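You operate a simulated robot arm through the tools that you are given. There is no shell and no other tool. Be economical: measure what you need, move in short steps, check, and stop when the job is done.

You run a simulated robot arm. Do the job below in one go: nothing can be reset, and whatever is moved stays where it is left.

JOB
Tip the full yellow scoop back into the yellow tub.
Fine: lid off on the bench, spill nothing, scoop back on the bench, lid on again; the other tubs and scoops stay.

The check looks at the end state, three seconds after you hand in, the way a careful person would. Anything else that was tipped, shoved, dropped, spilled or broken makes it a failure. Lids that push on must go on centred and level and be pressed home; caps that screw on are set level and turned clockwise until they are tight.

ROBOT AND FRAMES
A 6-joint arm with a two-finger parallel gripper, fixed in place. Base frame: the origin is at the foot of the arm, x ahead of it, y to its left, z up; the work surface is at about z = 80. Units: cm, rad, N and s.
With the tool pointing down near the work surface it reaches from about 34 to 82 cm from the base axis. Its first joint turns from -2.897 to 2.897 rad. Payload 3.91 kg.
The TCP is the grasp point between the finger pads, 3 cm short of the fingertips. In the tool frame z runs along the fingers and y along their closing line. Largest opening 11 cm; finger width 2, thickness 1; the body of the gripper, 4.8 by 11.2 cm, starts 5.5 cm behind the TCP.
Orientation is told as [roll, pitch, yaw] about the base's x, y, z axes, in that order, counted from this pose: with the fingers straight down and closing along the base's y, the tool's x points along the base's -x, its y along +y and its z along -z.

CONTROLS
- The arm moves only by the tool nudge_tool. Its argument "commands" is a list of rows, each a list of 7 numbers: the shift along the tool's x, y, z in cm, then the turn, a rotation vector about the tool's x, y, z in rad, then the gripper command, from -1 (shut) to 1 (fully open), values between in proportion. In form: [[dx, dy, dz, wx, wy, wz, jaw], ...]. A call has 1 to 8 rows; each row shifts and turns the commanded pose from where the row before left it, along the tool's axes as they then stand. Rows are played at 5 a second. More than 5 cm and 0.15 rad between two rows, or a gripper value outside its range, and nothing of the call is played. A pose out of reach is approached as far as the arm can. The call stops where the force on the tool passes 40 N (or 10 N more than at its start, if that is more) or the arm is blocked; 0.2 s more then pass. The fingers move at their own pace (about 4.5 cm/s each) and stop on an object; they squeeze with about 39 N. The grip force told is the motor's: it shows also when the fingers shut on nothing. Time passes only in rows, and 0.2 s behind the last, so rows that do not move let the fingers close. It gives the time, the measured TCP pose, the force on the tool (base axes), the opening and the grip force at its end, in the units of the frame above (readings bear some noise), with the torque about the TCP (base axes, N m) and any sound that the robot's microphone picked up, and new pictures: "pictures" is both (left out), scene, wrist or none.
- Cameras (640 x 400 px; columns grow to the right, rows downward): "scene" is fixed at [5.14, 50.12, 151.13]; the picture's right is [0.01, -1.00, 0.00], its down [-0.84, -0.01, -0.54] and it looks along [0.54, 0.01, -0.84] (base axes); focal length 214 px, centre (320, 200). "wrist" rides on the gripper at [7.7, 0.7, -11.4] in the tool frame; the picture's right is [-0.09, 1.00, 0.00], its down [-0.80, -0.07, -0.59] and it looks along [-0.59, -0.05, 0.80] (tool axes); focal length 270 px, centre (320, 200). There is no depth. A picture from a camera that has moved, and an enlarged one, comes with that camera's place and axes in the base frame and with its lens.
- move_column(by): slides the trunk up (or, below 0, down) by that many cm; the arm rides with it, the base frame stays. It gives what a move gives, with no picture.
- zoom(camera, box): a new picture of the part [left, top, right, bottom] of that camera's present view, enlarged. The clock stands still meanwhile.
- close_job(): hands the job in; it is judged then, once.

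Go step by step. Nothing tells you positions but the pictures and the camera data: compare them with the known pose of the tool, close in by small moves and look again before you grip or let go. The budget is 120 turns and 200 pictures, counting those below and the enlarged ones. Unless the task says otherwise, let go and move clear before handing in, and close with one line.

The tools are called after "Emit:" by a JSON object that holds its "method" and its "body". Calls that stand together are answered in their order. nudge_tool: Moves the arm, as the interface text tells. Its arguments: {"type":"object","properties":{"commands":{"type":"array"},"pictures":{"type":"string","enum":["both","scene","wrist","none"]}},"required":["commands"]} The other tools are called the same way: move_column (by) slides the trunk up or down; zoom (camera, box) takes an enlarged picture of a part of a camera's view; close_job () hands the job in.

At the start:

```text
time_s: 0.0
eef_pos: [36.15, 35.67, 127.59]
ee_rot: [-0.001, 0.001, 0.001]
force: [0.7, -0.1, -0.1]
torque: [-0.04, 0.02, -0.01]
grip_width: 11.03
gripper_force: 0.1
trunk travel left (down, up): [-57.5, 3.5]
```

scene: 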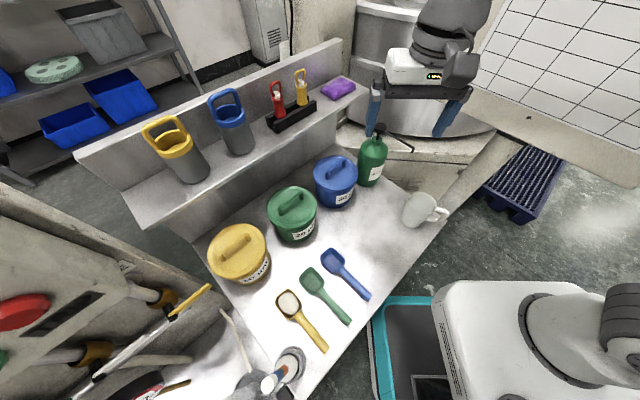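
wrist: 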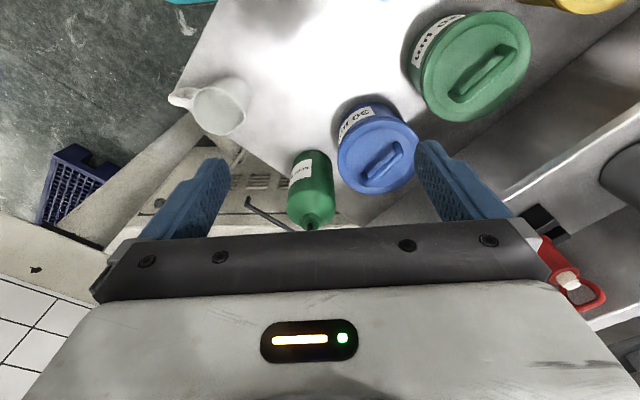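

I see three lidded tubs (yellow, green, blue) and three scoops in front of them. The full yellow scoop is nearest the base and the yellow tub is at about (25, 73). I'll take enlarged views before moving.

Emit:
{"method": "zoom", "body": {"camera": "scene", "box": [190, 200, 350, 300]}}

Emit:
{"method": "zoom", "body": {"camera": "scene", "box": [240, 270, 400, 370]}}

```text
4.00 times, centred on (270, 250) of scene
camera zoom: at [5.14, 50.12, 151.13], right [0.01, -1.0, 0.0], down [-0.84, -0.01, -0.54], along [0.54, 0.01, -0.84], focal length 858 px, centre (520, 0)
```

zoom: 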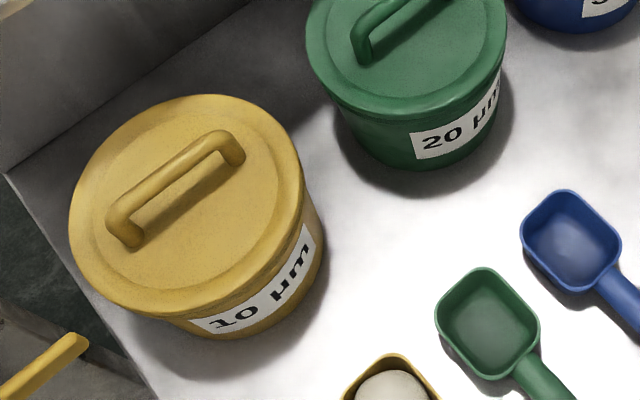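

```text
4.00 times, centred on (320, 320) of scene
camera zoom: at [5.14, 50.12, 151.13], right [0.01, -1.0, 0.0], down [-0.84, -0.01, -0.54], along [0.54, 0.01, -0.84], focal length 858 px, centre (320, -280)
```

zoom: 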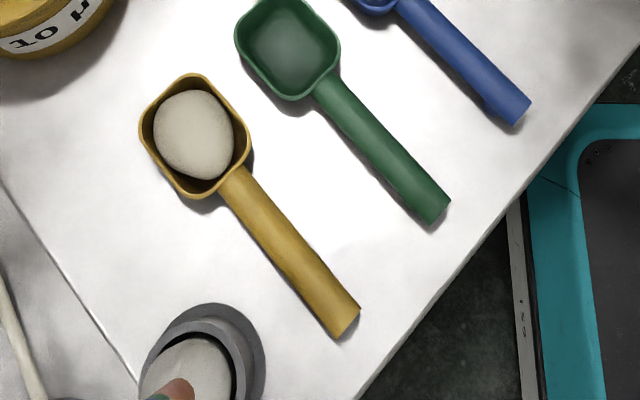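

The yellow lid has a bridge handle running diagonally. I'll move the open gripper high above the tub to look with the wrist camera.

Emit:
{"method": "nudge_tool", "body": {"commands": [[3, 3.8, 0.8, 0, 0, 0, 1], [3, 3.8, 0.8, 0, 0, 0, 1], [3, 3.8, 0.8, 0, 0, 0, 1], [3, 3.8, 0.8, 0, 0, 0, 1], [3, 3.8, 0.8, 0, 0, 0, 1], [3, 3.8, 0.8, 0, 0, 0, 1], [3, 3.8, 0.8, 0, 0, 0, 1], [3, 3.8, 0.8, 0, 0, 0, 1]], "pictures": "both"}}

```text
time_s: 1.8
eef_pos: [11.99, 66.34, 121.07]
ee_rot: [-0.001, 0.001, 0.0]
force: [-0.3, -0.1, -0.2]
torque: [-0.02, 0.0, 0.02]
grip_width: 11.04
gripper_force: 0.1
trunk travel left (down, up): [-57.5, 3.5]
camera wrist: at [4.31, 67.01, 132.54], right [0.09, 1.0, 0.0], down [0.8, -0.07, 0.59], along [0.59, -0.05, -0.8], focal length 270 px, centre (320, 200)
```

scene: 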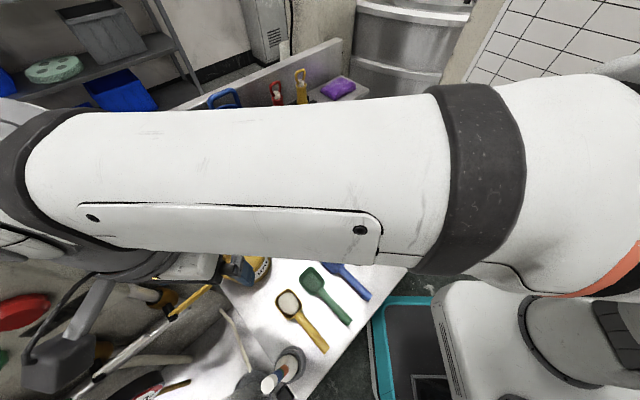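
wrist: 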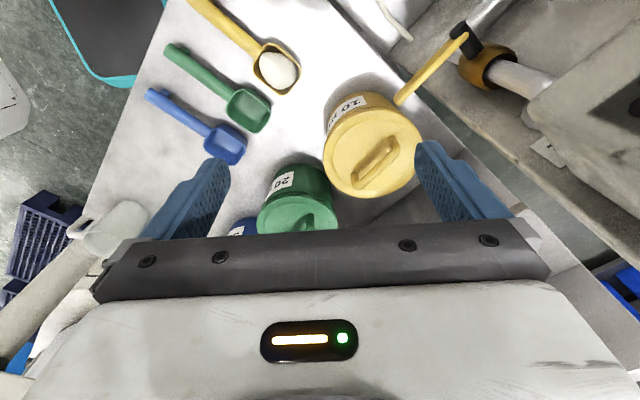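

The tub shows clearly in the wrist view. I'll enlarge it to triangulate.

Emit:
{"method": "zoom", "body": {"camera": "wrist", "box": [290, 80, 450, 210]}}

Emit:
{"method": "zoom", "body": {"camera": "wrist", "box": [170, 0, 330, 100]}}

```text
3.08 times, centred on (370, 145) of wrist
camera zoom: at [4.31, 67.01, 132.54], right [0.09, 1.0, 0.0], down [0.8, -0.07, 0.59], along [0.59, -0.05, -0.8], focal length 832 px, centre (166, 369)
```

zoom: 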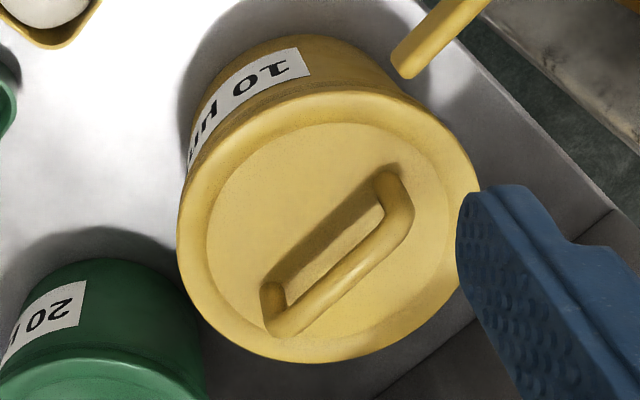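

```text
4.00 times, centred on (250, 50) of wrist
camera zoom: at [4.31, 67.01, 132.54], right [0.09, 1.0, 0.0], down [0.8, -0.07, 0.59], along [0.59, -0.05, -0.8], focal length 1081 px, centre (600, 800)
```

zoom: 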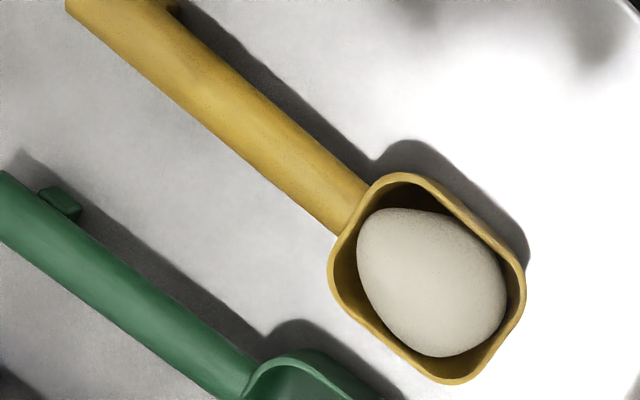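

The handle bar is centred near (26.2, 74.1) at z≈96 and runs along about (0.66, -0.75). I'll turn the tool by about -0.85 rad in yaw so that it closes across the bar.

Emit:
{"method": "nudge_tool", "body": {"commands": [[0, 0, 0, 0, 0, 0.142, 1], [0, 0, 0, 0, 0, 0.142, 1], [0, 0, 0, 0, 0, 0.142, 1], [0, 0, 0, 0, 0, 0.142, 1], [0, 0, 0, 0, 0, 0.142, 1], [0, 0, 0, 0, 0, 0.142, 1], [0, 0, 0, 0, 0, 0, 1]], "pictures": "none"}}

```text
time_s: 3.4
eef_pos: [12.16, 66.03, 121.36]
ee_rot: [-0.001, 0.0, -0.853]
force: [0.3, -1.0, -0.1]
torque: [-0.02, -0.01, 0.05]
grip_width: 10.98
gripper_force: 0.0
trunk travel left (down, up): [-57.5, 3.5]
```

The yaw is correct. Next I'll move to above the handle.

Emit:
{"method": "nudge_tool", "body": {"commands": [[-0.63, 3.17, 2.6, 0, 0, 0, 1], [-0.63, 3.17, 2.6, 0, 0, 0, 1], [-0.63, 3.17, 2.6, 0, 0, 0, 1], [-0.63, 3.17, 2.6, 0, 0, 0, 1], [-0.63, 3.17, 2.6, 0, 0, 0, 1], [0, 0, 0, 0, 0, 0, 1]], "pictures": "wrist"}}

```text
time_s: 4.8
eef_pos: [25.82, 73.41, 108.09]
ee_rot: [0.0, 0.0, -0.85]
force: [-7.7, -3.6, -0.7]
torque: [0.08, -0.2, 0.27]
grip_width: 10.58
gripper_force: 0.1
out of reach, approached as far as the arm can: row 5
trunk travel left (down, up): [-57.5, 3.5]
camera wrist: at [21.22, 79.64, 119.53], right [0.81, 0.59, 0.0], down [0.48, -0.65, 0.6], along [0.35, -0.48, -0.8], focal length 270 px, centre (320, 200)
```

wrist: 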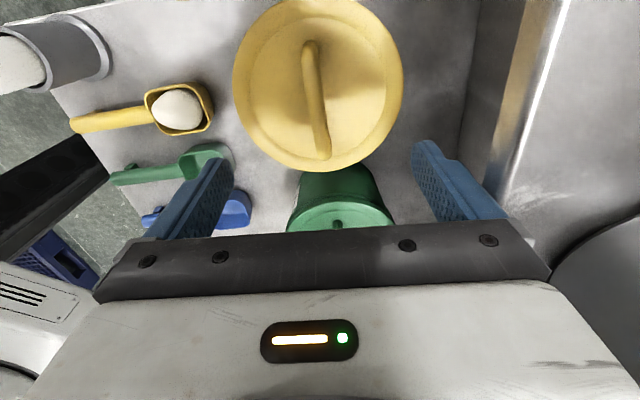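

There's side force and the width has dropped to 10.58, so the right-hand finger seems to touch the raised shelf. I'll back off along the closing line and look.

Emit:
{"method": "nudge_tool", "body": {"commands": [[0, -2, 0, 0, 0, 0, 1], [0, -1.5, 0, 0, 0, 0, 1], [0, 0, 0, 0, 0, 0, 1]], "pictures": "both"}}

Emit:
{"method": "zoom", "body": {"camera": "wrist", "box": [400, 0, 640, 240]}}

```text
time_s: 5.6
eef_pos: [23.33, 71.21, 108.15]
ee_rot: [-0.001, 0.0, -0.851]
force: [-0.2, 0.1, 0.5]
torque: [0.01, 0.01, 0.01]
grip_width: 10.99
gripper_force: 0.0
trunk travel left (down, up): [-57.5, 3.5]
camera wrist: at [18.76, 77.24, 119.49], right [0.81, 0.59, 0.0], down [0.47, -0.65, 0.59], along [0.35, -0.48, -0.8], focal length 270 px, centre (320, 200)
```

scene: 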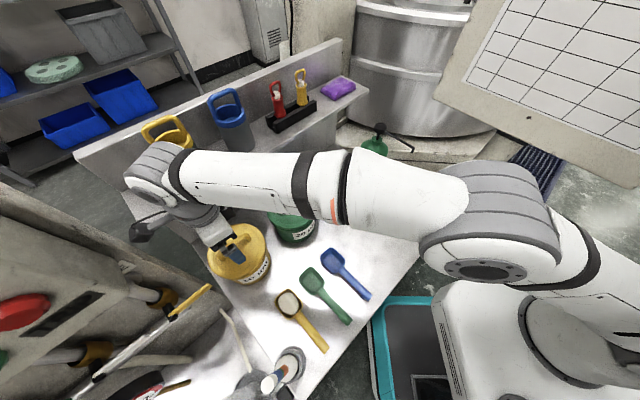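
wrist: 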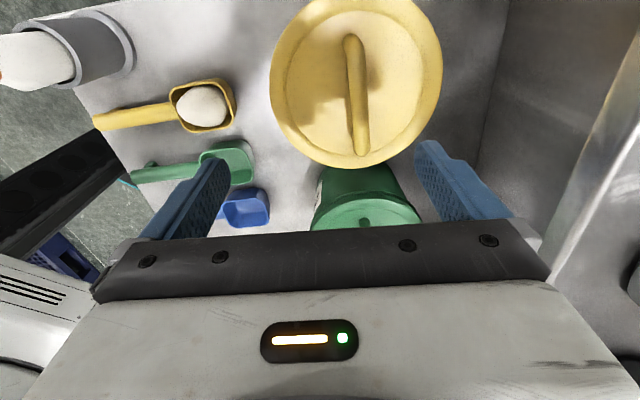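

```text
1.67 times, centred on (520, 120) of wrist
camera zoom: at [18.76, 77.24, 119.49], right [0.81, 0.59, 0.0], down [0.47, -0.65, 0.59], along [0.35, -0.48, -0.8], focal length 450 px, centre (-13, 333)
```

zoom: 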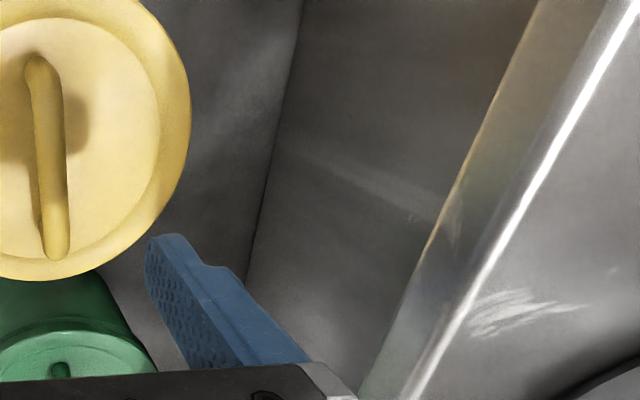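

The obstacle is a thin shelf edge about 6.8 cm behind the tub axis at z≈110–111. The fingers can clear it if they are partly closed. I'll align the yaw by -0.065, set the opening to about 5 cm and go above the handle again.

Emit:
{"method": "nudge_tool", "body": {"commands": [[0, 0, 0, 0, 0, -0.065, -0.09], [0, 0, 0, 0, 0, 0, -0.09], [0, 0, 0, 0, 0, 0, -0.09], [0.07, 1.7, 0, 0, 0, 0, -0.09], [0.07, 1.7, 0, 0, 0, 0, -0.09], [0, 0, 2.5, 0, 0, 0, -0.09], [0, 0, 2.5, 0, 0, 0, -0.09], [0, 0, 0, 0, 0, 0, -0.09]], "pictures": "both"}}

```text
time_s: 7.4
eef_pos: [25.88, 73.54, 103.07]
ee_rot: [0.001, 0.0, -0.786]
force: [-1.0, -0.5, 0.1]
torque: [0.02, -0.01, 0.01]
grip_width: 5.02
gripper_force: 0.1
trunk travel left (down, up): [-57.5, 3.5]
camera wrist: at [20.85, 79.35, 114.43], right [0.77, 0.64, 0.0], down [0.52, -0.62, 0.59], along [0.38, -0.46, -0.8], focal length 270 px, centre (320, 200)
```

scene: 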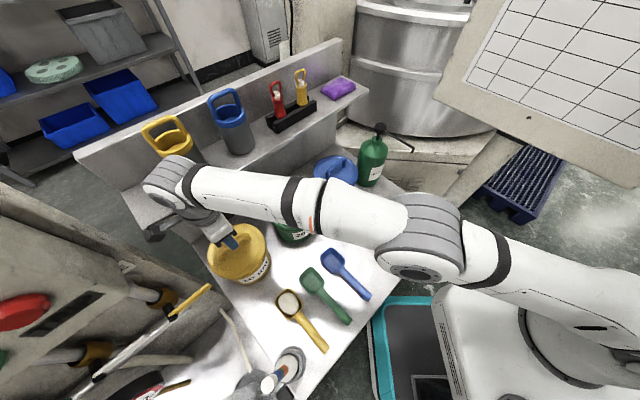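
wrist: 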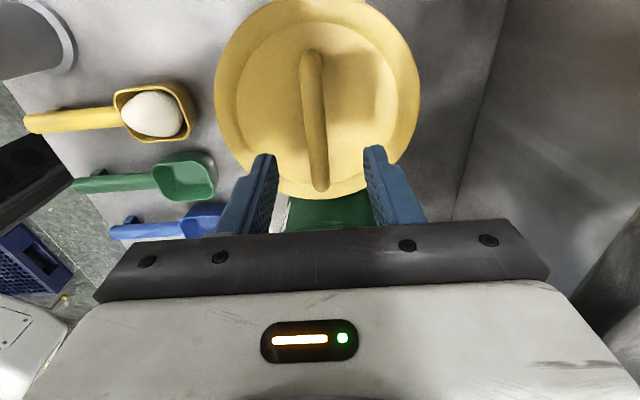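

The fingers straddle the handle well, so only a small correction is needed. I'll descend to z≈97 around the bar.

Emit:
{"method": "nudge_tool", "body": {"commands": [[0.4, -0.2, 0, 0, 0, 0.035, -0.09], [0, 0, 2, 0, 0, 0, -0.09], [0, 0, 2, 0, 0, 0, -0.09], [0, 0, 1.2, 0, 0, 0, -0.09], [0, 0, 0.5, 0, 0, 0, -0.09], [0, 0, 0, 0, 0, 0, -0.09]], "pictures": "both"}}

Emit:
{"method": "zoom", "body": {"camera": "scene", "box": [190, 200, 310, 290]}}

```text
time_s: 8.8
eef_pos: [25.24, 73.6, 97.58]
ee_rot: [-0.001, -0.001, -0.823]
force: [-0.5, -0.4, 0.2]
torque: [-0.02, -0.03, 0.02]
grip_width: 5.03
gripper_force: 0.1
trunk travel left (down, up): [-57.5, 3.5]
camera wrist: at [20.53, 79.64, 108.93], right [0.79, 0.61, 0.0], down [0.49, -0.64, 0.59], along [0.36, -0.47, -0.8], focal length 270 px, centre (320, 200)
```

scene: 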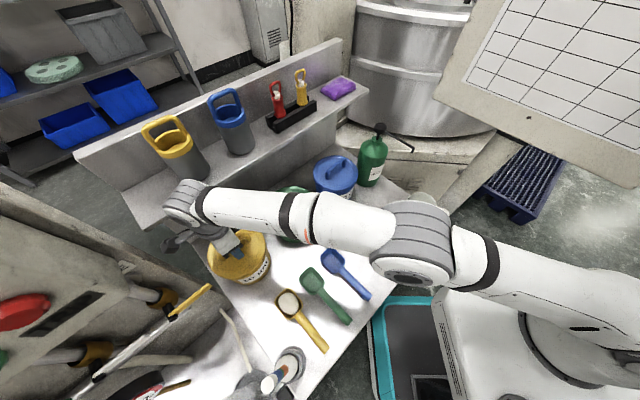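
wrist: 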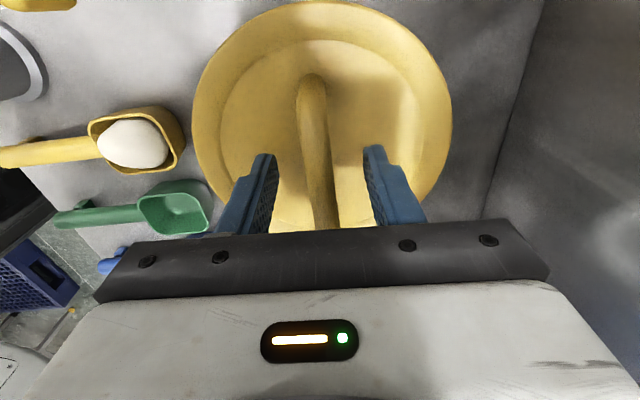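

```text
4.44 times, centred on (250, 245) of scene
camera zoom: at [5.14, 50.12, 151.13], right [0.01, -1.0, 0.0], down [-0.84, -0.01, -0.54], along [0.54, 0.01, -0.84], focal length 953 px, centre (631, 0)
```

zoom: 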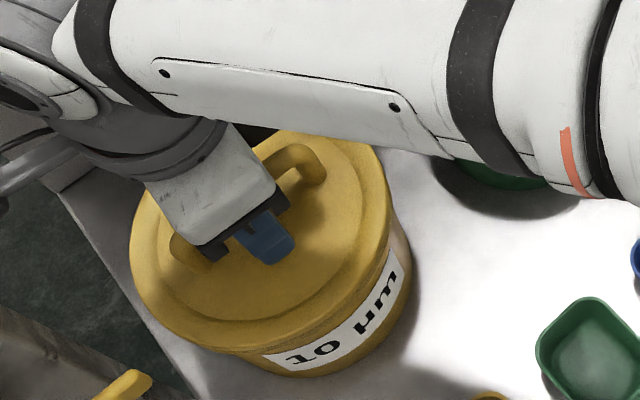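

The fingers hover either side of the bar. I'll go down a bit more and close.

Emit:
{"method": "nudge_tool", "body": {"commands": [[0, 0, 0.4, 0, 0, 0, -0.09], [0, 0, 0.4, 0, 0, 0, -0.09], [0, 0, 0, 0, 0, 0, -0.6], [0, 0, 0, 0, 0, 0, -1], [0, 0, 0, 0, 0, 0, -1], [0, 0, 0, 0, 0, 0, -1]], "pictures": "both"}}

```text
time_s: 10.2
eef_pos: [25.26, 73.68, 96.84]
ee_rot: [0.001, 0.003, -0.822]
force: [2.2, 1.3, 12.8]
torque: [0.0, 0.07, 0.23]
grip_width: 1.26
gripper_force: 39.2
trunk travel left (down, up): [-57.5, 3.5]
camera wrist: at [20.54, 79.62, 108.23], right [0.79, 0.61, 0.0], down [0.49, -0.64, 0.59], along [0.37, -0.47, -0.81], focal length 270 px, centre (320, 200)
```

scene: 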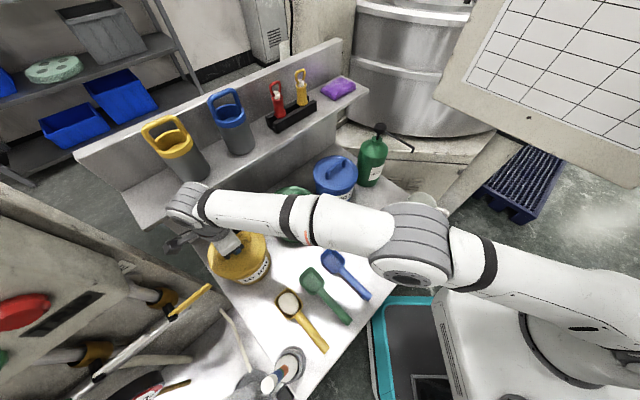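
wrist: 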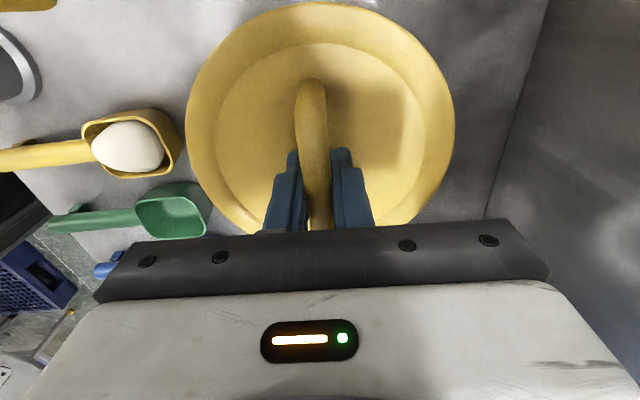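

I've gripped the bar (1.26 cm) and the tips rest lightly on the lid. Now I'll pull up in small steps.

Emit:
{"method": "nudge_tool", "body": {"commands": [[0, 0, -0.3, 0, 0, 0, -1], [0, 0, -0.3, 0, 0, 0, -1], [0, 0, -0.3, 0, 0, 0, -1], [0, 0, -0.3, 0, 0, 0, -1], [0, 0, 0, 0, 0, 0, -1]], "pictures": "wrist"}}

```text
time_s: 11.4
eef_pos: [25.17, 73.54, 97.7]
ee_rot: [0.002, 0.001, -0.822]
force: [-0.2, -0.4, -0.4]
torque: [0.03, -0.01, 0.0]
grip_width: 1.25
gripper_force: 39.0
trunk travel left (down, up): [-57.5, 3.5]
camera wrist: at [20.43, 79.69, 109.17], right [0.79, 0.61, 0.0], down [0.49, -0.63, 0.59], along [0.36, -0.47, -0.8], focal length 270 px, centre (320, 200)
```

wrist: 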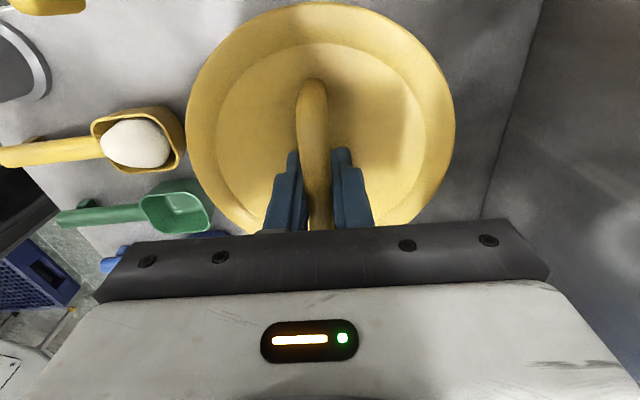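

The lid moves with the gripper at almost no force. I'll lift further and check that the tub stays behind.

Emit:
{"method": "nudge_tool", "body": {"commands": [[0, 0, -0.5, 0, 0, 0, -1], [0, 0, -1, 0, 0, 0, -1], [0, 0, -1, 0, 0, 0, -1], [0, 0, -1, 0, 0, 0, -1], [0, 0, 0, 0, 0, 0, -1]], "pictures": "both"}}

Emit:
{"method": "zoom", "body": {"camera": "scene", "box": [190, 200, 310, 290]}}

```text
time_s: 12.6
eef_pos: [25.34, 73.6, 101.24]
ee_rot: [0.0, -0.002, -0.82]
force: [0.8, 0.3, -0.6]
torque: [0.02, -0.03, -0.03]
grip_width: 1.27
gripper_force: 39.5
trunk travel left (down, up): [-57.5, 3.5]
camera wrist: at [20.5, 79.7, 112.73], right [0.79, 0.61, 0.0], down [0.49, -0.63, 0.59], along [0.36, -0.47, -0.8], focal length 270 px, centre (320, 200)
```

scene: 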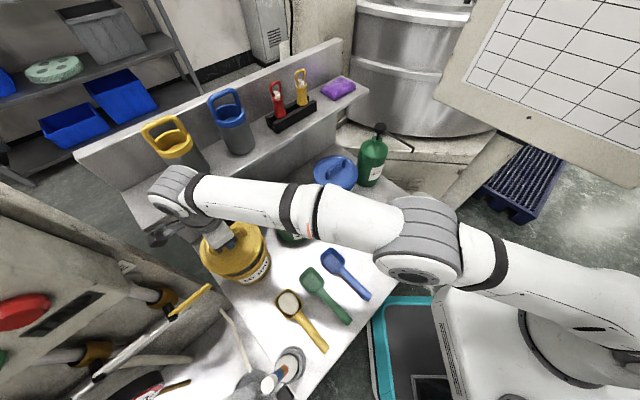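
wrist: 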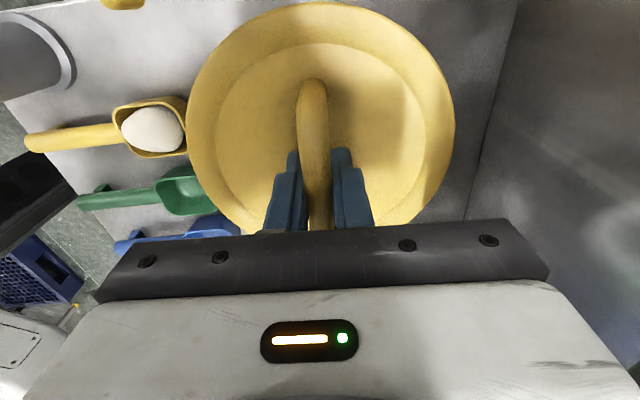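

```text
4.44 times, centred on (250, 245) of scene
camera zoom: at [5.14, 50.12, 151.13], right [0.01, -1.0, 0.0], down [-0.84, -0.01, -0.54], along [0.54, 0.01, -0.84], focal length 953 px, centre (631, 0)
```

zoom: 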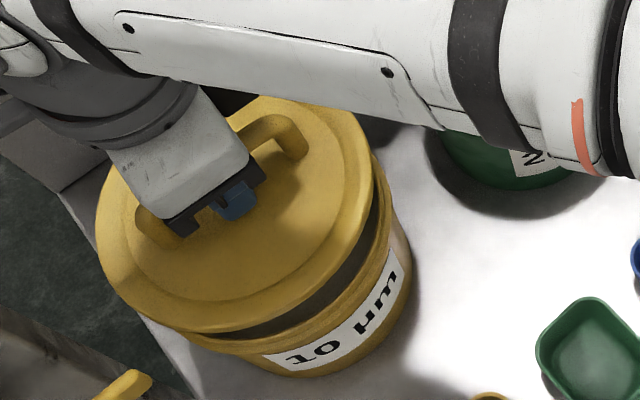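

The lid is off cleanly. I'll carry it out from under the shelf, then up, then towards the free bench spot near (36, 34).

Emit:
{"method": "nudge_tool", "body": {"commands": [[0, -3, -0.5, 0, 0, 0, -1], [0, -3, -0.5, 0, 0, 0, -1], [0, -3, -1, 0, 0, 0, -1], [0, -3, -2, 0, 0, 0, -1], [0, 0, -3, 0, 0, 0, -1]], "pictures": "none"}}

Emit:
{"method": "nudge_tool", "body": {"commands": [[-4.5, -0.9, 0, 0, 0, 0, -1], [-4.5, -0.9, 0, 0, 0, 0, -1], [-4.5, -0.9, 0, 0, 0, 0, -1], [-4.5, -0.9, 0, 0, 0, 0, -1], [-4.5, -0.9, 0, 0, 0, 0, -1], [-4.5, -0.9, 0, 0, 0, 0, -1], [-4.5, -0.9, 0, 0, 0, 0, -1], [-4.5, -0.9, 0, 0, 0, 0, -1]], "pictures": "both"}}

```text
time_s: 13.8
eef_pos: [16.55, 65.53, 108.23]
ee_rot: [0.0, 0.001, -0.821]
force: [0.3, -0.7, -0.9]
torque: [-0.01, 0.0, -0.01]
grip_width: 1.24
gripper_force: 39.2
trunk travel left (down, up): [-57.5, 3.5]
```

```text
time_s: 15.6
eef_pos: [35.76, 34.09, 108.12]
ee_rot: [0.001, 0.0, -0.823]
force: [0.4, -0.2, -0.6]
torque: [0.01, 0.01, -0.01]
grip_width: 1.26
gripper_force: 38.9
trunk travel left (down, up): [-57.5, 3.5]
camera wrist: at [31.02, 40.08, 119.56], right [0.79, 0.61, 0.0], down [0.49, -0.63, 0.59], along [0.36, -0.47, -0.8], focal length 270 px, centre (320, 200)
```

scene: 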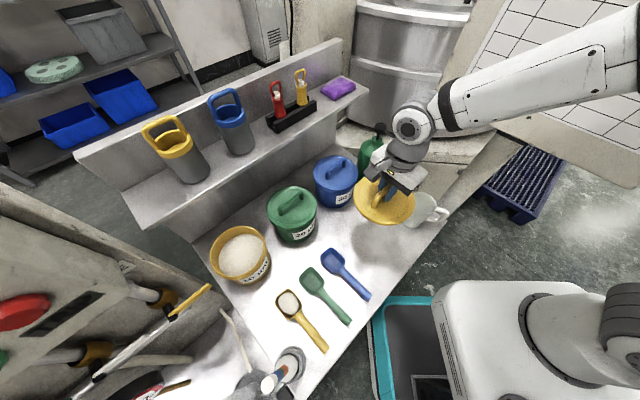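
wrist: 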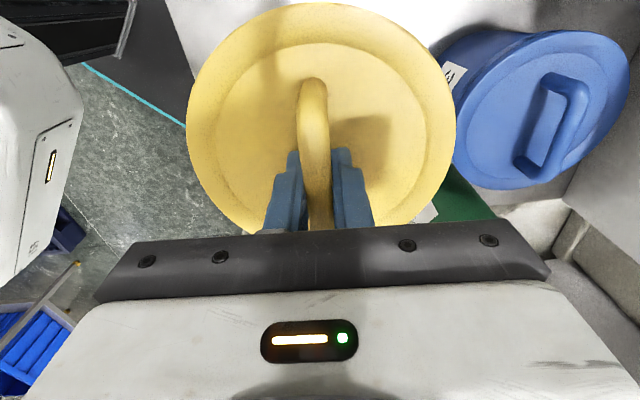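

The spot is clear, with the blue scoop, blue tub and mug all a few cm away. I'll shift slightly and lower the lid.

Emit:
{"method": "nudge_tool", "body": {"commands": [[-1.5, -0.4, 4, 0, 0, 0, -1], [0, 0, 4, 0, 0, 0, -1], [0, 0, 4, 0, 0, 0, -1], [0, 0, 4, 0, 0, 0, -1], [0, 0, 2, 0, 0, 0, -1], [0, 0, 0, 0, 0, 0, -1]], "pictures": "scene"}}

Emit:
{"method": "zoom", "body": {"camera": "scene", "box": [300, 160, 460, 280]}}

```text
time_s: 17.0
eef_pos: [36.36, 32.63, 90.42]
ee_rot: [-0.001, 0.0, -0.824]
force: [0.4, -0.3, -0.1]
torque: [0.01, 0.0, 0.02]
grip_width: 1.28
gripper_force: 38.7
trunk travel left (down, up): [-57.5, 3.5]
```

scene: 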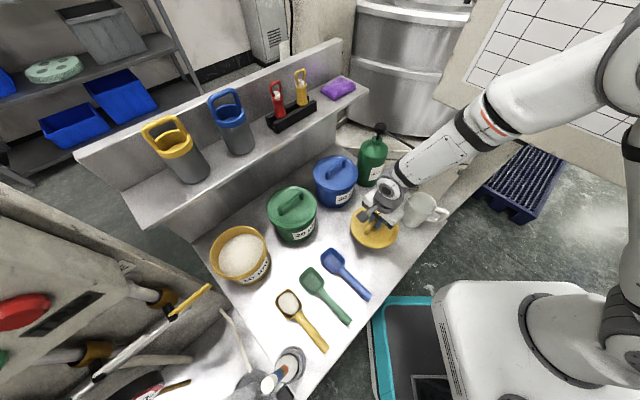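

```text
3.33 times, centred on (380, 220) of scene
camera zoom: at [5.14, 50.12, 151.13], right [0.01, -1.0, 0.0], down [-0.84, -0.01, -0.54], along [0.54, 0.01, -0.84], focal length 715 px, centre (120, 133)
```

zoom: 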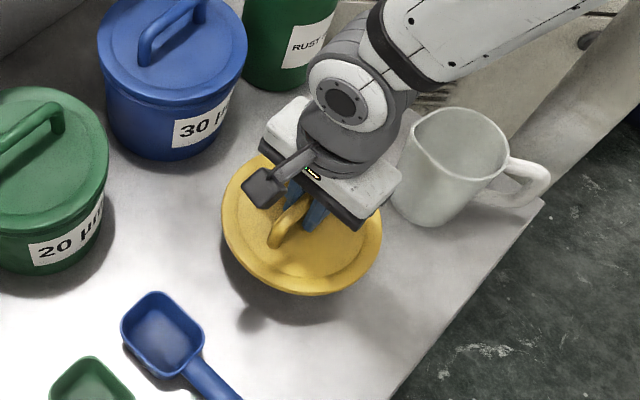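

The gripper is close to the mug, so I'll shift about 2.6 cm away from it before setting the lid down gently.

Emit:
{"method": "nudge_tool", "body": {"commands": [[1.15, -0.65, 0, 0, 0, 0, -1], [1.15, -0.65, 0, 0, 0, 0, -1], [0, 0, 2, 0, 0, 0, -1], [0, 0, 1.5, 0, 0, 0, -1], [0, 0, 0, 0, 0, 0, -1]], "pictures": "scene"}}

Emit:
{"method": "zoom", "body": {"camera": "scene", "box": [300, 160, 460, 280]}}

```text
time_s: 18.2
eef_pos: [33.91, 33.63, 86.76]
ee_rot: [0.0, 0.001, -0.824]
force: [0.6, 0.8, 0.1]
torque: [-0.02, -0.03, 0.04]
grip_width: 1.24
gripper_force: 38.7
trunk travel left (down, up): [-57.5, 3.5]
```

scene: 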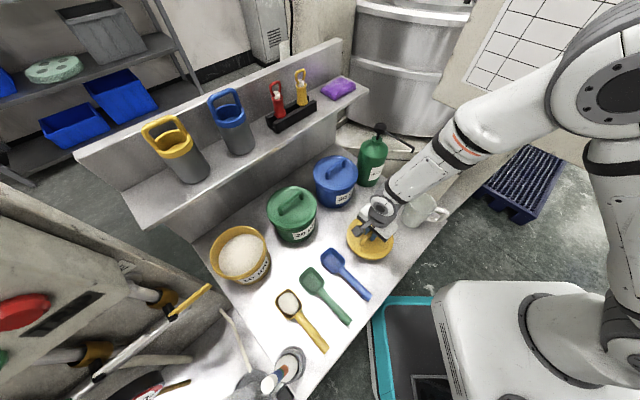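

```text
3.33 times, centred on (380, 220) of scene
camera zoom: at [5.14, 50.12, 151.13], right [0.01, -1.0, 0.0], down [-0.84, -0.01, -0.54], along [0.54, 0.01, -0.84], focal length 715 px, centre (120, 133)
```

zoom: 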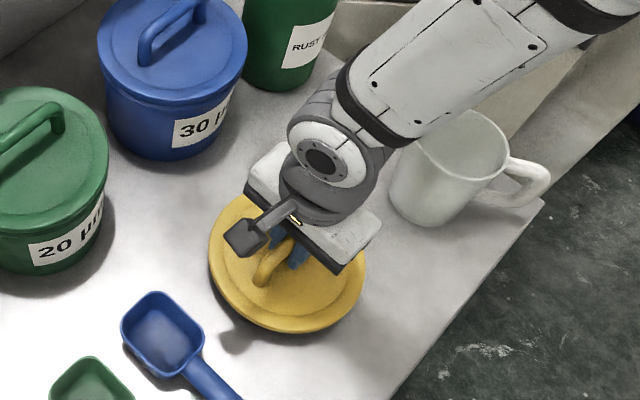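

Now I'll lower it gently to contact.

Emit:
{"method": "nudge_tool", "body": {"commands": [[0, 0, 0.4, 0, 0, 0, -1], [0, 0, 0.4, 0, 0, 0, -1], [0, 0, 0.3, 0, 0, 0, -1], [0, 0, 0.2, 0, 0, 0, -1], [0, 0, 0, 0, 0, 0, -1]], "pictures": "none"}}

```text
time_s: 19.4
eef_pos: [33.76, 33.63, 85.59]
ee_rot: [-0.001, 0.0, -0.823]
force: [0.3, 0.0, -0.5]
torque: [-0.02, -0.04, -0.02]
grip_width: 1.23
gripper_force: 38.9
trunk travel left (down, up): [-57.5, 3.5]
```

Emit:
{"method": "nudge_tool", "body": {"commands": [[0, 0, 0.2, 0, 0, 0, -1], [0, 0, 0.2, 0, 0, 0, -1], [0, 0, 0.2, 0, 0, 0, -1], [0, 0, 0, 0, 0, 0, -1]], "pictures": "none"}}

```text
time_s: 20.4
eef_pos: [33.83, 33.58, 84.91]
ee_rot: [0.0, 0.0, -0.821]
force: [-1.8, -0.5, -0.5]
torque: [-0.02, 0.04, -0.04]
grip_width: 1.23
gripper_force: 39.2
trunk travel left (down, up): [-57.5, 3.5]
```

There's no contact yet at z≈84.9, so I'll keep going in small steps.

Emit:
{"method": "nudge_tool", "body": {"commands": [[0, 0, 0.2, 0, 0, 0, -1], [0, 0, 0.2, 0, 0, 0, -1], [0, 0, 0.2, 0, 0, 0, -1], [0, 0, 0, 0, 0, 0, -1]], "pictures": "scene"}}

Emit:
{"method": "zoom", "body": {"camera": "scene", "box": [320, 190, 420, 280]}}

```text
time_s: 21.4
eef_pos: [33.88, 33.56, 84.57]
ee_rot: [0.004, 0.0, -0.821]
force: [-0.9, 1.7, 39.2]
torque: [-0.08, 0.1, -0.01]
grip_width: 1.25
gripper_force: 39.1
trunk travel left (down, up): [-57.5, 3.5]
```

scene: 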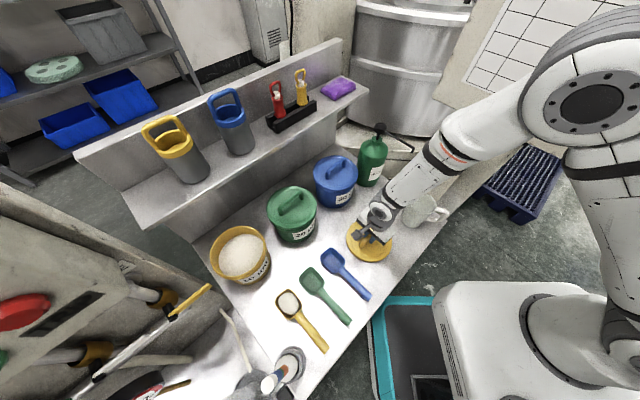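

```text
4.44 times, centred on (370, 235) of scene
camera zoom: at [5.14, 50.12, 151.13], right [0.01, -1.0, 0.0], down [-0.84, -0.01, -0.54], along [0.54, 0.01, -0.84], focal length 953 px, centre (98, 44)
```

zoom: 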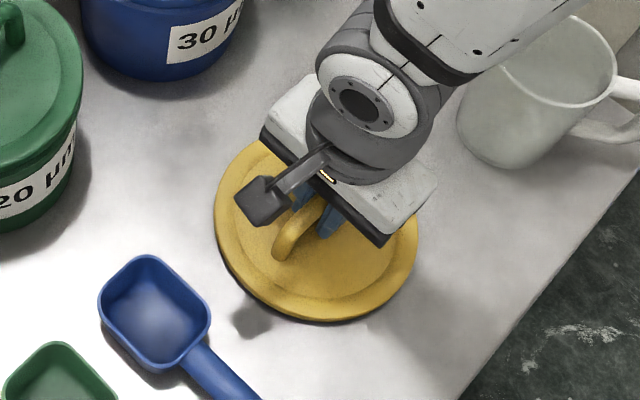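

The lid is on the bench. I'll ease the load off, open and rise.

Emit:
{"method": "nudge_tool", "body": {"commands": [[0, 0, -0.25, 0, 0, 0, -1], [0, 0, 0, 0, 0, 0, -0.5], [0, 0, 0, 0, 0, 0, -0.1], [0, 0, 0, 0, 0, 0, -0.1], [0, 0, -2, 0, 0, 0, -0.1], [0, 0, -4, 0, 0, 0, -0.1], [0, 0, -4, 0, 0, 0, -0.1]], "pictures": "both"}}

```text
time_s: 23.0
eef_pos: [33.85, 33.59, 94.54]
ee_rot: [0.0, 0.0, -0.822]
force: [0.0, 0.2, -0.5]
torque: [0.03, -0.05, -0.03]
grip_width: 4.96
gripper_force: 0.2
trunk travel left (down, up): [-57.5, 3.5]
camera wrist: at [29.13, 39.6, 106.0], right [0.79, 0.61, 0.0], down [0.49, -0.63, 0.59], along [0.36, -0.47, -0.8], focal length 270 px, centre (320, 200)
```

scene: 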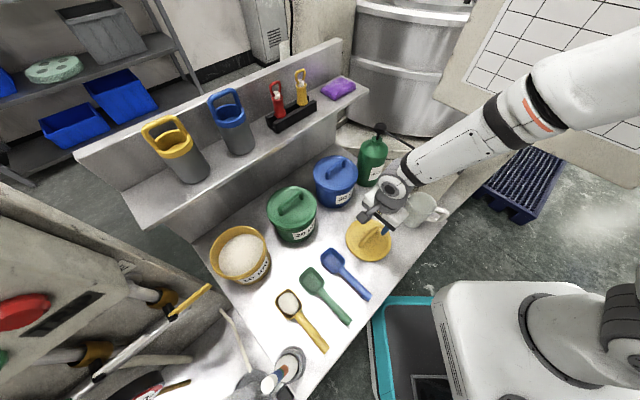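
wrist: 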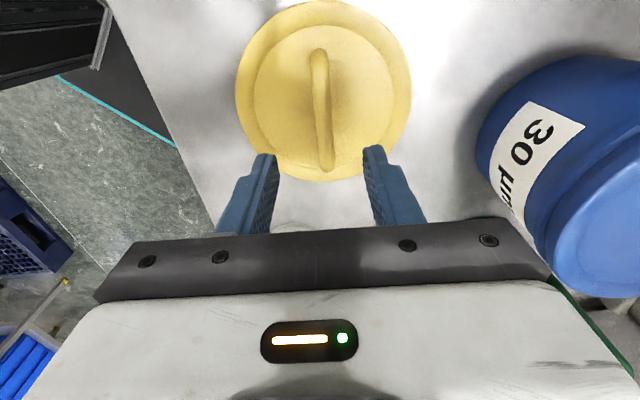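

The lid rests flat on the bench and the tub is open. Next is the scoop: I want to hold its handle from the end with the tool nearly horizontal and the camera up, so it can be rolled over the tub. I'll rise and turn the yaw to about -2.36.

Emit:
{"method": "nudge_tool", "body": {"commands": [[0, 0, -5, 0, 0, 0, -0.1], [0, 0, -5, 0, 0, 0.14, -0.1], [0, 0, -3, 0, 0, 0.14, -0.1], [0, 0, 0, 0, 0, 0.14, -0.1], [0, 0, 0, 0, 0, 0.14, -0.1], [0, 0, 0, 0, 0, 0.14, -0.1], [0, 0, 0, 0, 0, 0.14, -0.1], [0, 0, 0, 0, 0, 0.14, -0.1]], "pictures": "none"}}

Emit:
{"method": "nudge_tool", "body": {"commands": [[0, 0, 0, 0, 0, 0.14, -0.1], [0, 0, 0, 0, 0, 0.14, -0.1], [0, 0, 0, 0, 0, 0.14, -0.1], [0, 0, 0, 0, 0, 0.14, -0.1], [0, 0, 0, 0, 0, 0, -0.1]], "pictures": "scene"}}

```text
time_s: 24.8
eef_pos: [33.73, 33.54, 107.57]
ee_rot: [0.001, 0.002, -1.804]
force: [0.0, 0.2, 0.4]
torque: [0.02, 0.0, -0.03]
grip_width: 4.94
gripper_force: 0.1
trunk travel left (down, up): [-57.5, 3.5]
```

```text
time_s: 26.0
eef_pos: [37.8, 29.3, 106.94]
ee_rot: [-0.045, 0.007, -2.334]
force: [0.5, 0.8, -0.5]
torque: [-0.01, 0.03, -0.02]
grip_width: 4.96
gripper_force: 0.0
out of reach, approached as far as the arm can: row 3, 4
trunk travel left (down, up): [-57.5, 3.5]
```

scene: 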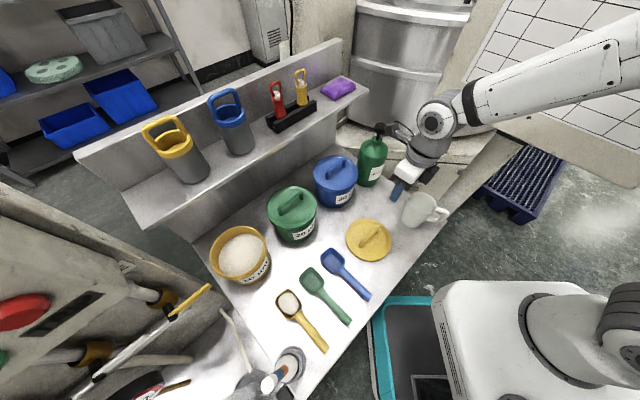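

The last joint hits its limit that way, so I'll use the opposite orientation (yaw +0.785, camera towards the base) with a tilted grip. I'll rotate back.

Emit:
{"method": "nudge_tool", "body": {"commands": [[0, 0, 0, 0, 0, -0.145, -0.1], [0, 0, 0, 0, 0, -0.145, -0.1], [0, 0, 0, 0, 0, -0.145, -0.1], [0, 0, 0, 0, 0, -0.145, -0.1], [0, 0, 0, 0, 0, -0.145, -0.1], [0, 0, 0, 0, 0, -0.145, -0.1], [0, 0, 0, 0, 0, -0.145, -0.1], [0, 0, 0, 0, 0, -0.145, -0.1]], "pictures": "none"}}

Emit:
{"method": "nudge_tool", "body": {"commands": [[0, 0, 0, 0, 0, -0.145, -0.1], [0, 0, 0, 0, 0, -0.145, -0.1], [0, 0, 0, 0, 0, -0.145, -0.1], [0, 0, 0, 0, 0, -0.145, -0.1], [0, 0, 0, 0, 0, -0.145, -0.1], [0, 0, 0, 0, 0, -0.145, -0.1], [0, 0, 0, 0, 0, -0.145, -0.1], [0, 0, 0, 0, 0, -0.145, -0.1]], "pictures": "none"}}

Emit:
{"method": "nudge_tool", "body": {"commands": [[0, 0, 0, 0, 0, -0.145, -0.1], [0, 0, 0, 0, 0, -0.145, -0.1], [0, 0, 0, 0, 0, -0.145, -0.1], [0, 0, 0, 0, 0, -0.145, -0.1], [0, 0, 0, 0, 0, 0, -0.1]], "pictures": "none"}}

```text
time_s: 27.8
eef_pos: [37.65, 29.35, 106.91]
ee_rot: [-0.012, 0.041, -1.171]
force: [0.0, -0.1, -0.4]
torque: [0.02, 0.0, -0.02]
grip_width: 4.94
gripper_force: 0.1
trunk travel left (down, up): [-57.5, 3.5]
```

```text
time_s: 29.6
eef_pos: [37.79, 29.26, 106.9]
ee_rot: [0.035, 0.027, -0.012]
force: [-0.9, 0.0, 0.0]
torque: [-0.05, 0.02, -0.01]
grip_width: 4.97
gripper_force: 0.0
trunk travel left (down, up): [-57.5, 3.5]
```

```text
time_s: 30.8
eef_pos: [37.63, 29.4, 107.02]
ee_rot: [0.045, 0.003, 0.571]
force: [-0.3, -0.2, 0.4]
torque: [-0.01, -0.03, 0.02]
grip_width: 4.94
gripper_force: 0.0
trunk travel left (down, up): [-57.5, 3.5]
```

I'll trim the small tilt and finish the yaw, then travel to above the yellow scoop's handle.

Emit:
{"method": "nudge_tool", "body": {"commands": [[0, 0, 0, 0.045, 0, -0.107, -0.1], [0, 0, 0, 0, 0, -0.107, -0.1], [0, 0, 0, 0, 0, 0, -0.1]], "pictures": "none"}}

Emit:
{"method": "nudge_tool", "body": {"commands": [[1.37, 4.7, 0, 0, 0, 0, -0.1], [1.37, 4.7, 0, 0, 0, 0, -0.1], [1.37, 4.7, 0, 0, 0, 0, -0.1], [1.37, 4.7, 0, 0, 0, 0, -0.1], [1.37, 4.7, 0, 0, 0, 0, -0.1], [1.37, 4.7, 0, 0, 0, 0, -0.1], [1.37, 4.7, 0, 0, 0, 0, -0.1], [1.37, 4.7, 0, 0, 0, 0, -0.1]], "pictures": "both"}}

```text
time_s: 31.6
eef_pos: [37.73, 29.32, 106.86]
ee_rot: [-0.003, 0.001, 0.783]
force: [-0.2, -0.4, 0.6]
torque: [-0.02, -0.02, -0.02]
grip_width: 4.94
gripper_force: 0.1
trunk travel left (down, up): [-57.5, 3.5]
```

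```text
time_s: 33.4
eef_pos: [3.36, 48.26, 106.71]
ee_rot: [-0.002, 0.001, 0.781]
force: [0.1, -0.2, -0.6]
torque: [0.0, -0.02, 0.0]
grip_width: 4.93
gripper_force: 0.1
trunk travel left (down, up): [-57.5, 3.5]
camera wrist: at [-2.52, 43.4, 118.21], right [-0.64, 0.77, 0.0], down [0.62, 0.52, 0.59], along [0.46, 0.38, -0.81], focal length 270 px, centre (320, 200)
```

scene: 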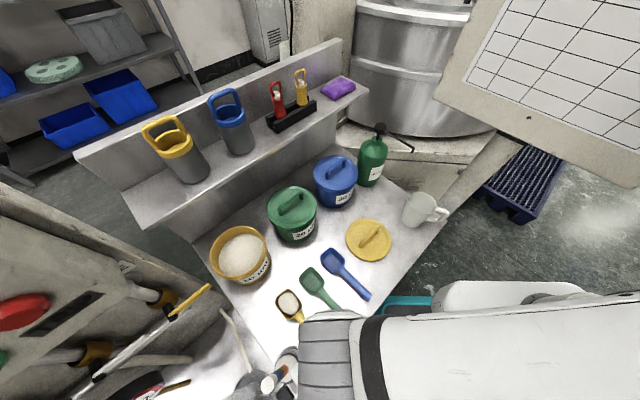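
wrist: 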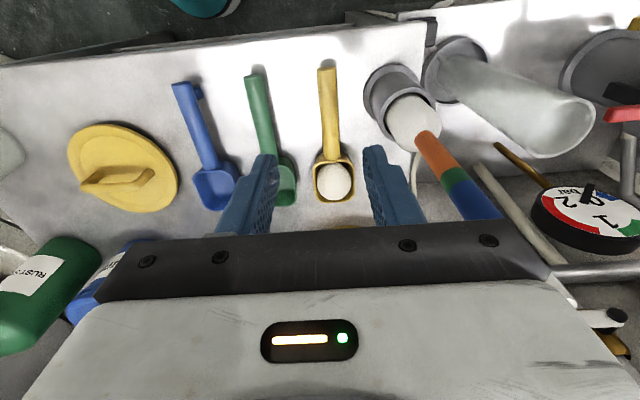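

A grey pot with tall items stands just left of the handle, so I need its position. I'll enlarge both views.

Emit:
{"method": "zoom", "body": {"camera": "wrist", "box": [280, 40, 520, 230]}}

Emit:
{"method": "zoom", "body": {"camera": "scene", "box": [200, 270, 340, 400]}}

```text
2.11 times, centred on (400, 135) of wrist
camera zoom: at [-2.52, 43.4, 118.21], right [-0.64, 0.77, 0.0], down [0.62, 0.52, 0.59], along [0.46, 0.38, -0.81], focal length 569 px, centre (152, 337)
```

zoom: 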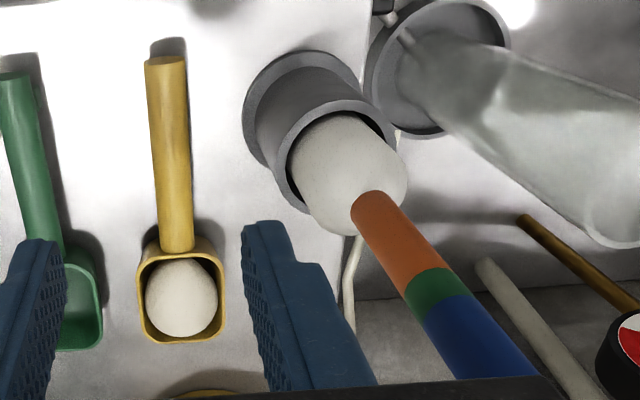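

```text
3.08 times, centred on (270, 335) of scene
camera zoom: at [5.14, 50.12, 151.13], right [0.01, -1.0, 0.0], down [-0.84, -0.01, -0.54], along [0.54, 0.01, -0.84], focal length 660 px, centre (474, -215)
```

zoom: 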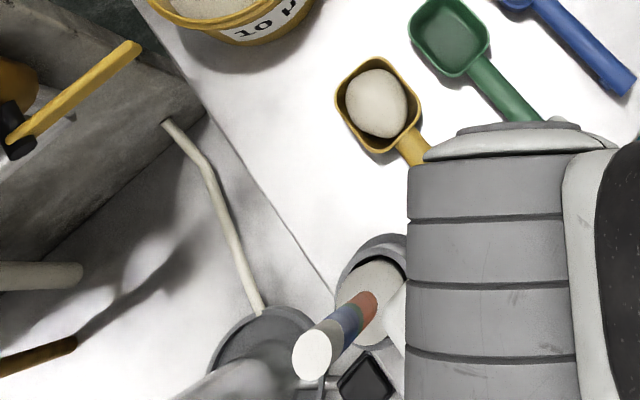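

The brush in the pot rises to z≈110 at about (-1, 58), which is 9 cm left of the handle line, so there's room. I'll centre over the handle and tilt the tool about 50° so it comes in from the handle's end.

Emit:
{"method": "nudge_tool", "body": {"commands": [[-1.7, 0.46, 1, 0, 0, 0, -0.1], [-1.7, 0.46, 1, 0, 0, 0, -0.1], [0, 0, 0, 0, -0.145, 0, -0.1], [0, 0, 0, 0, -0.145, 0, -0.1], [0, 0, 0, 0, -0.145, 0, -0.1], [0, 0, 0, 0, -0.145, 0, -0.1], [0, 0, 0, 0, -0.145, 0, -0.1], [0, 0, 0, 0, -0.145, 0, -0.1]], "pictures": "both"}}

```text
time_s: 35.2
eef_pos: [5.29, 51.27, 104.78]
ee_rot: [-0.003, -0.868, 0.782]
force: [0.7, 0.3, 0.5]
torque: [0.01, -0.03, 0.02]
grip_width: 4.95
gripper_force: 0.1
trunk travel left (down, up): [-57.5, 3.5]
camera wrist: at [-4.96, 42.13, 106.28], right [-0.66, 0.75, 0.07], down [0.09, -0.01, 1.0], along [0.74, 0.66, -0.07], focal length 270 px, centre (320, 200)
```

scene: 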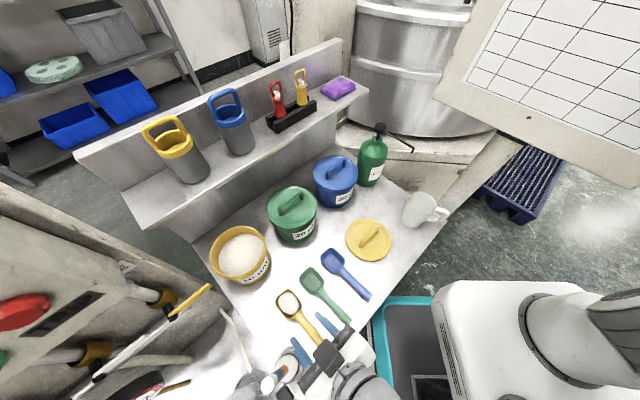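
wrist: 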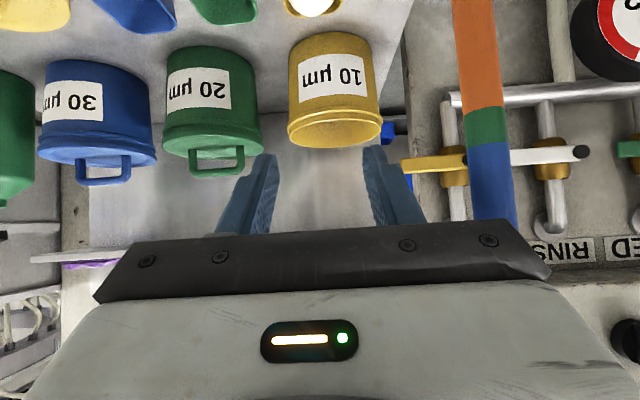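

The tilt works and the geometry looks clear of the brush. I'll descend vertically towards the handle and watch.

Emit:
{"method": "nudge_tool", "body": {"commands": [[3.05, 0, 2.59, 0, 0, 0, -0.2], [3.05, 0, 2.59, 0, 0, 0, -0.2], [3.05, 0, 2.59, 0, 0, 0, -0.2], [3.05, 0, 2.59, 0, 0, 0, -0.2], [0, 0, 0, 0, 0, 0, -0.2]], "pictures": "both"}}

Emit:
{"method": "zoom", "body": {"camera": "scene", "box": [260, 280, 400, 400]}}

```text
time_s: 36.4
eef_pos: [5.26, 51.27, 88.84]
ee_rot: [0.0, -0.869, 0.782]
force: [0.1, -0.4, 0.2]
torque: [0.0, 0.0, 0.0]
grip_width: 4.39
gripper_force: 0.0
trunk travel left (down, up): [-57.5, 3.5]
camera wrist: at [-4.97, 42.16, 90.35], right [-0.66, 0.75, 0.07], down [0.09, -0.01, 1.0], along [0.74, 0.66, -0.07], focal length 270 px, centre (320, 200)
```

scene: 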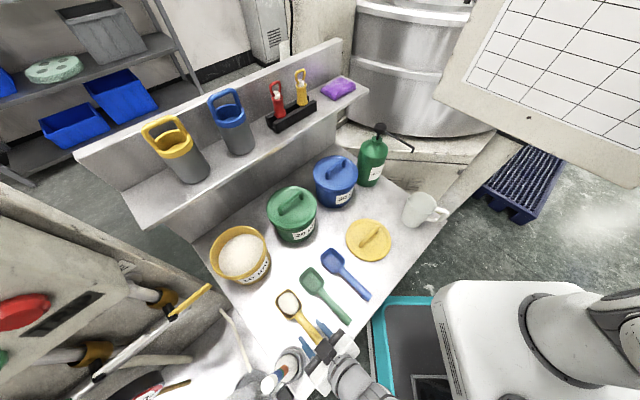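
wrist: 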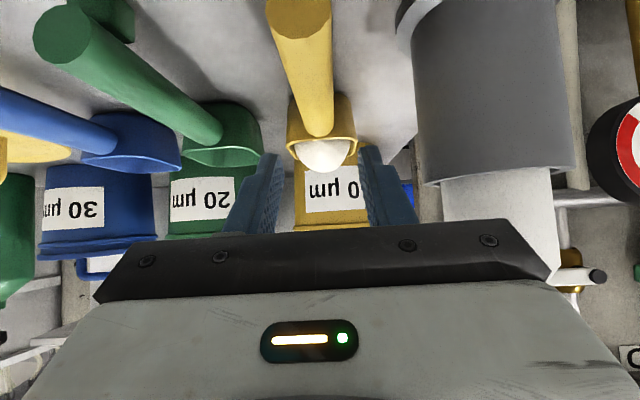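

```text
3.33 times, centred on (330, 340) of scene
camera zoom: at [5.14, 50.12, 151.13], right [0.01, -1.0, 0.0], down [-0.84, -0.01, -0.54], along [0.54, 0.01, -0.84], focal length 715 px, centre (287, -267)
```

zoom: 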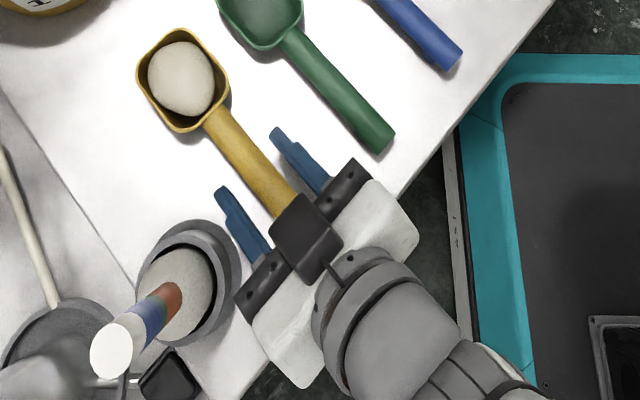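

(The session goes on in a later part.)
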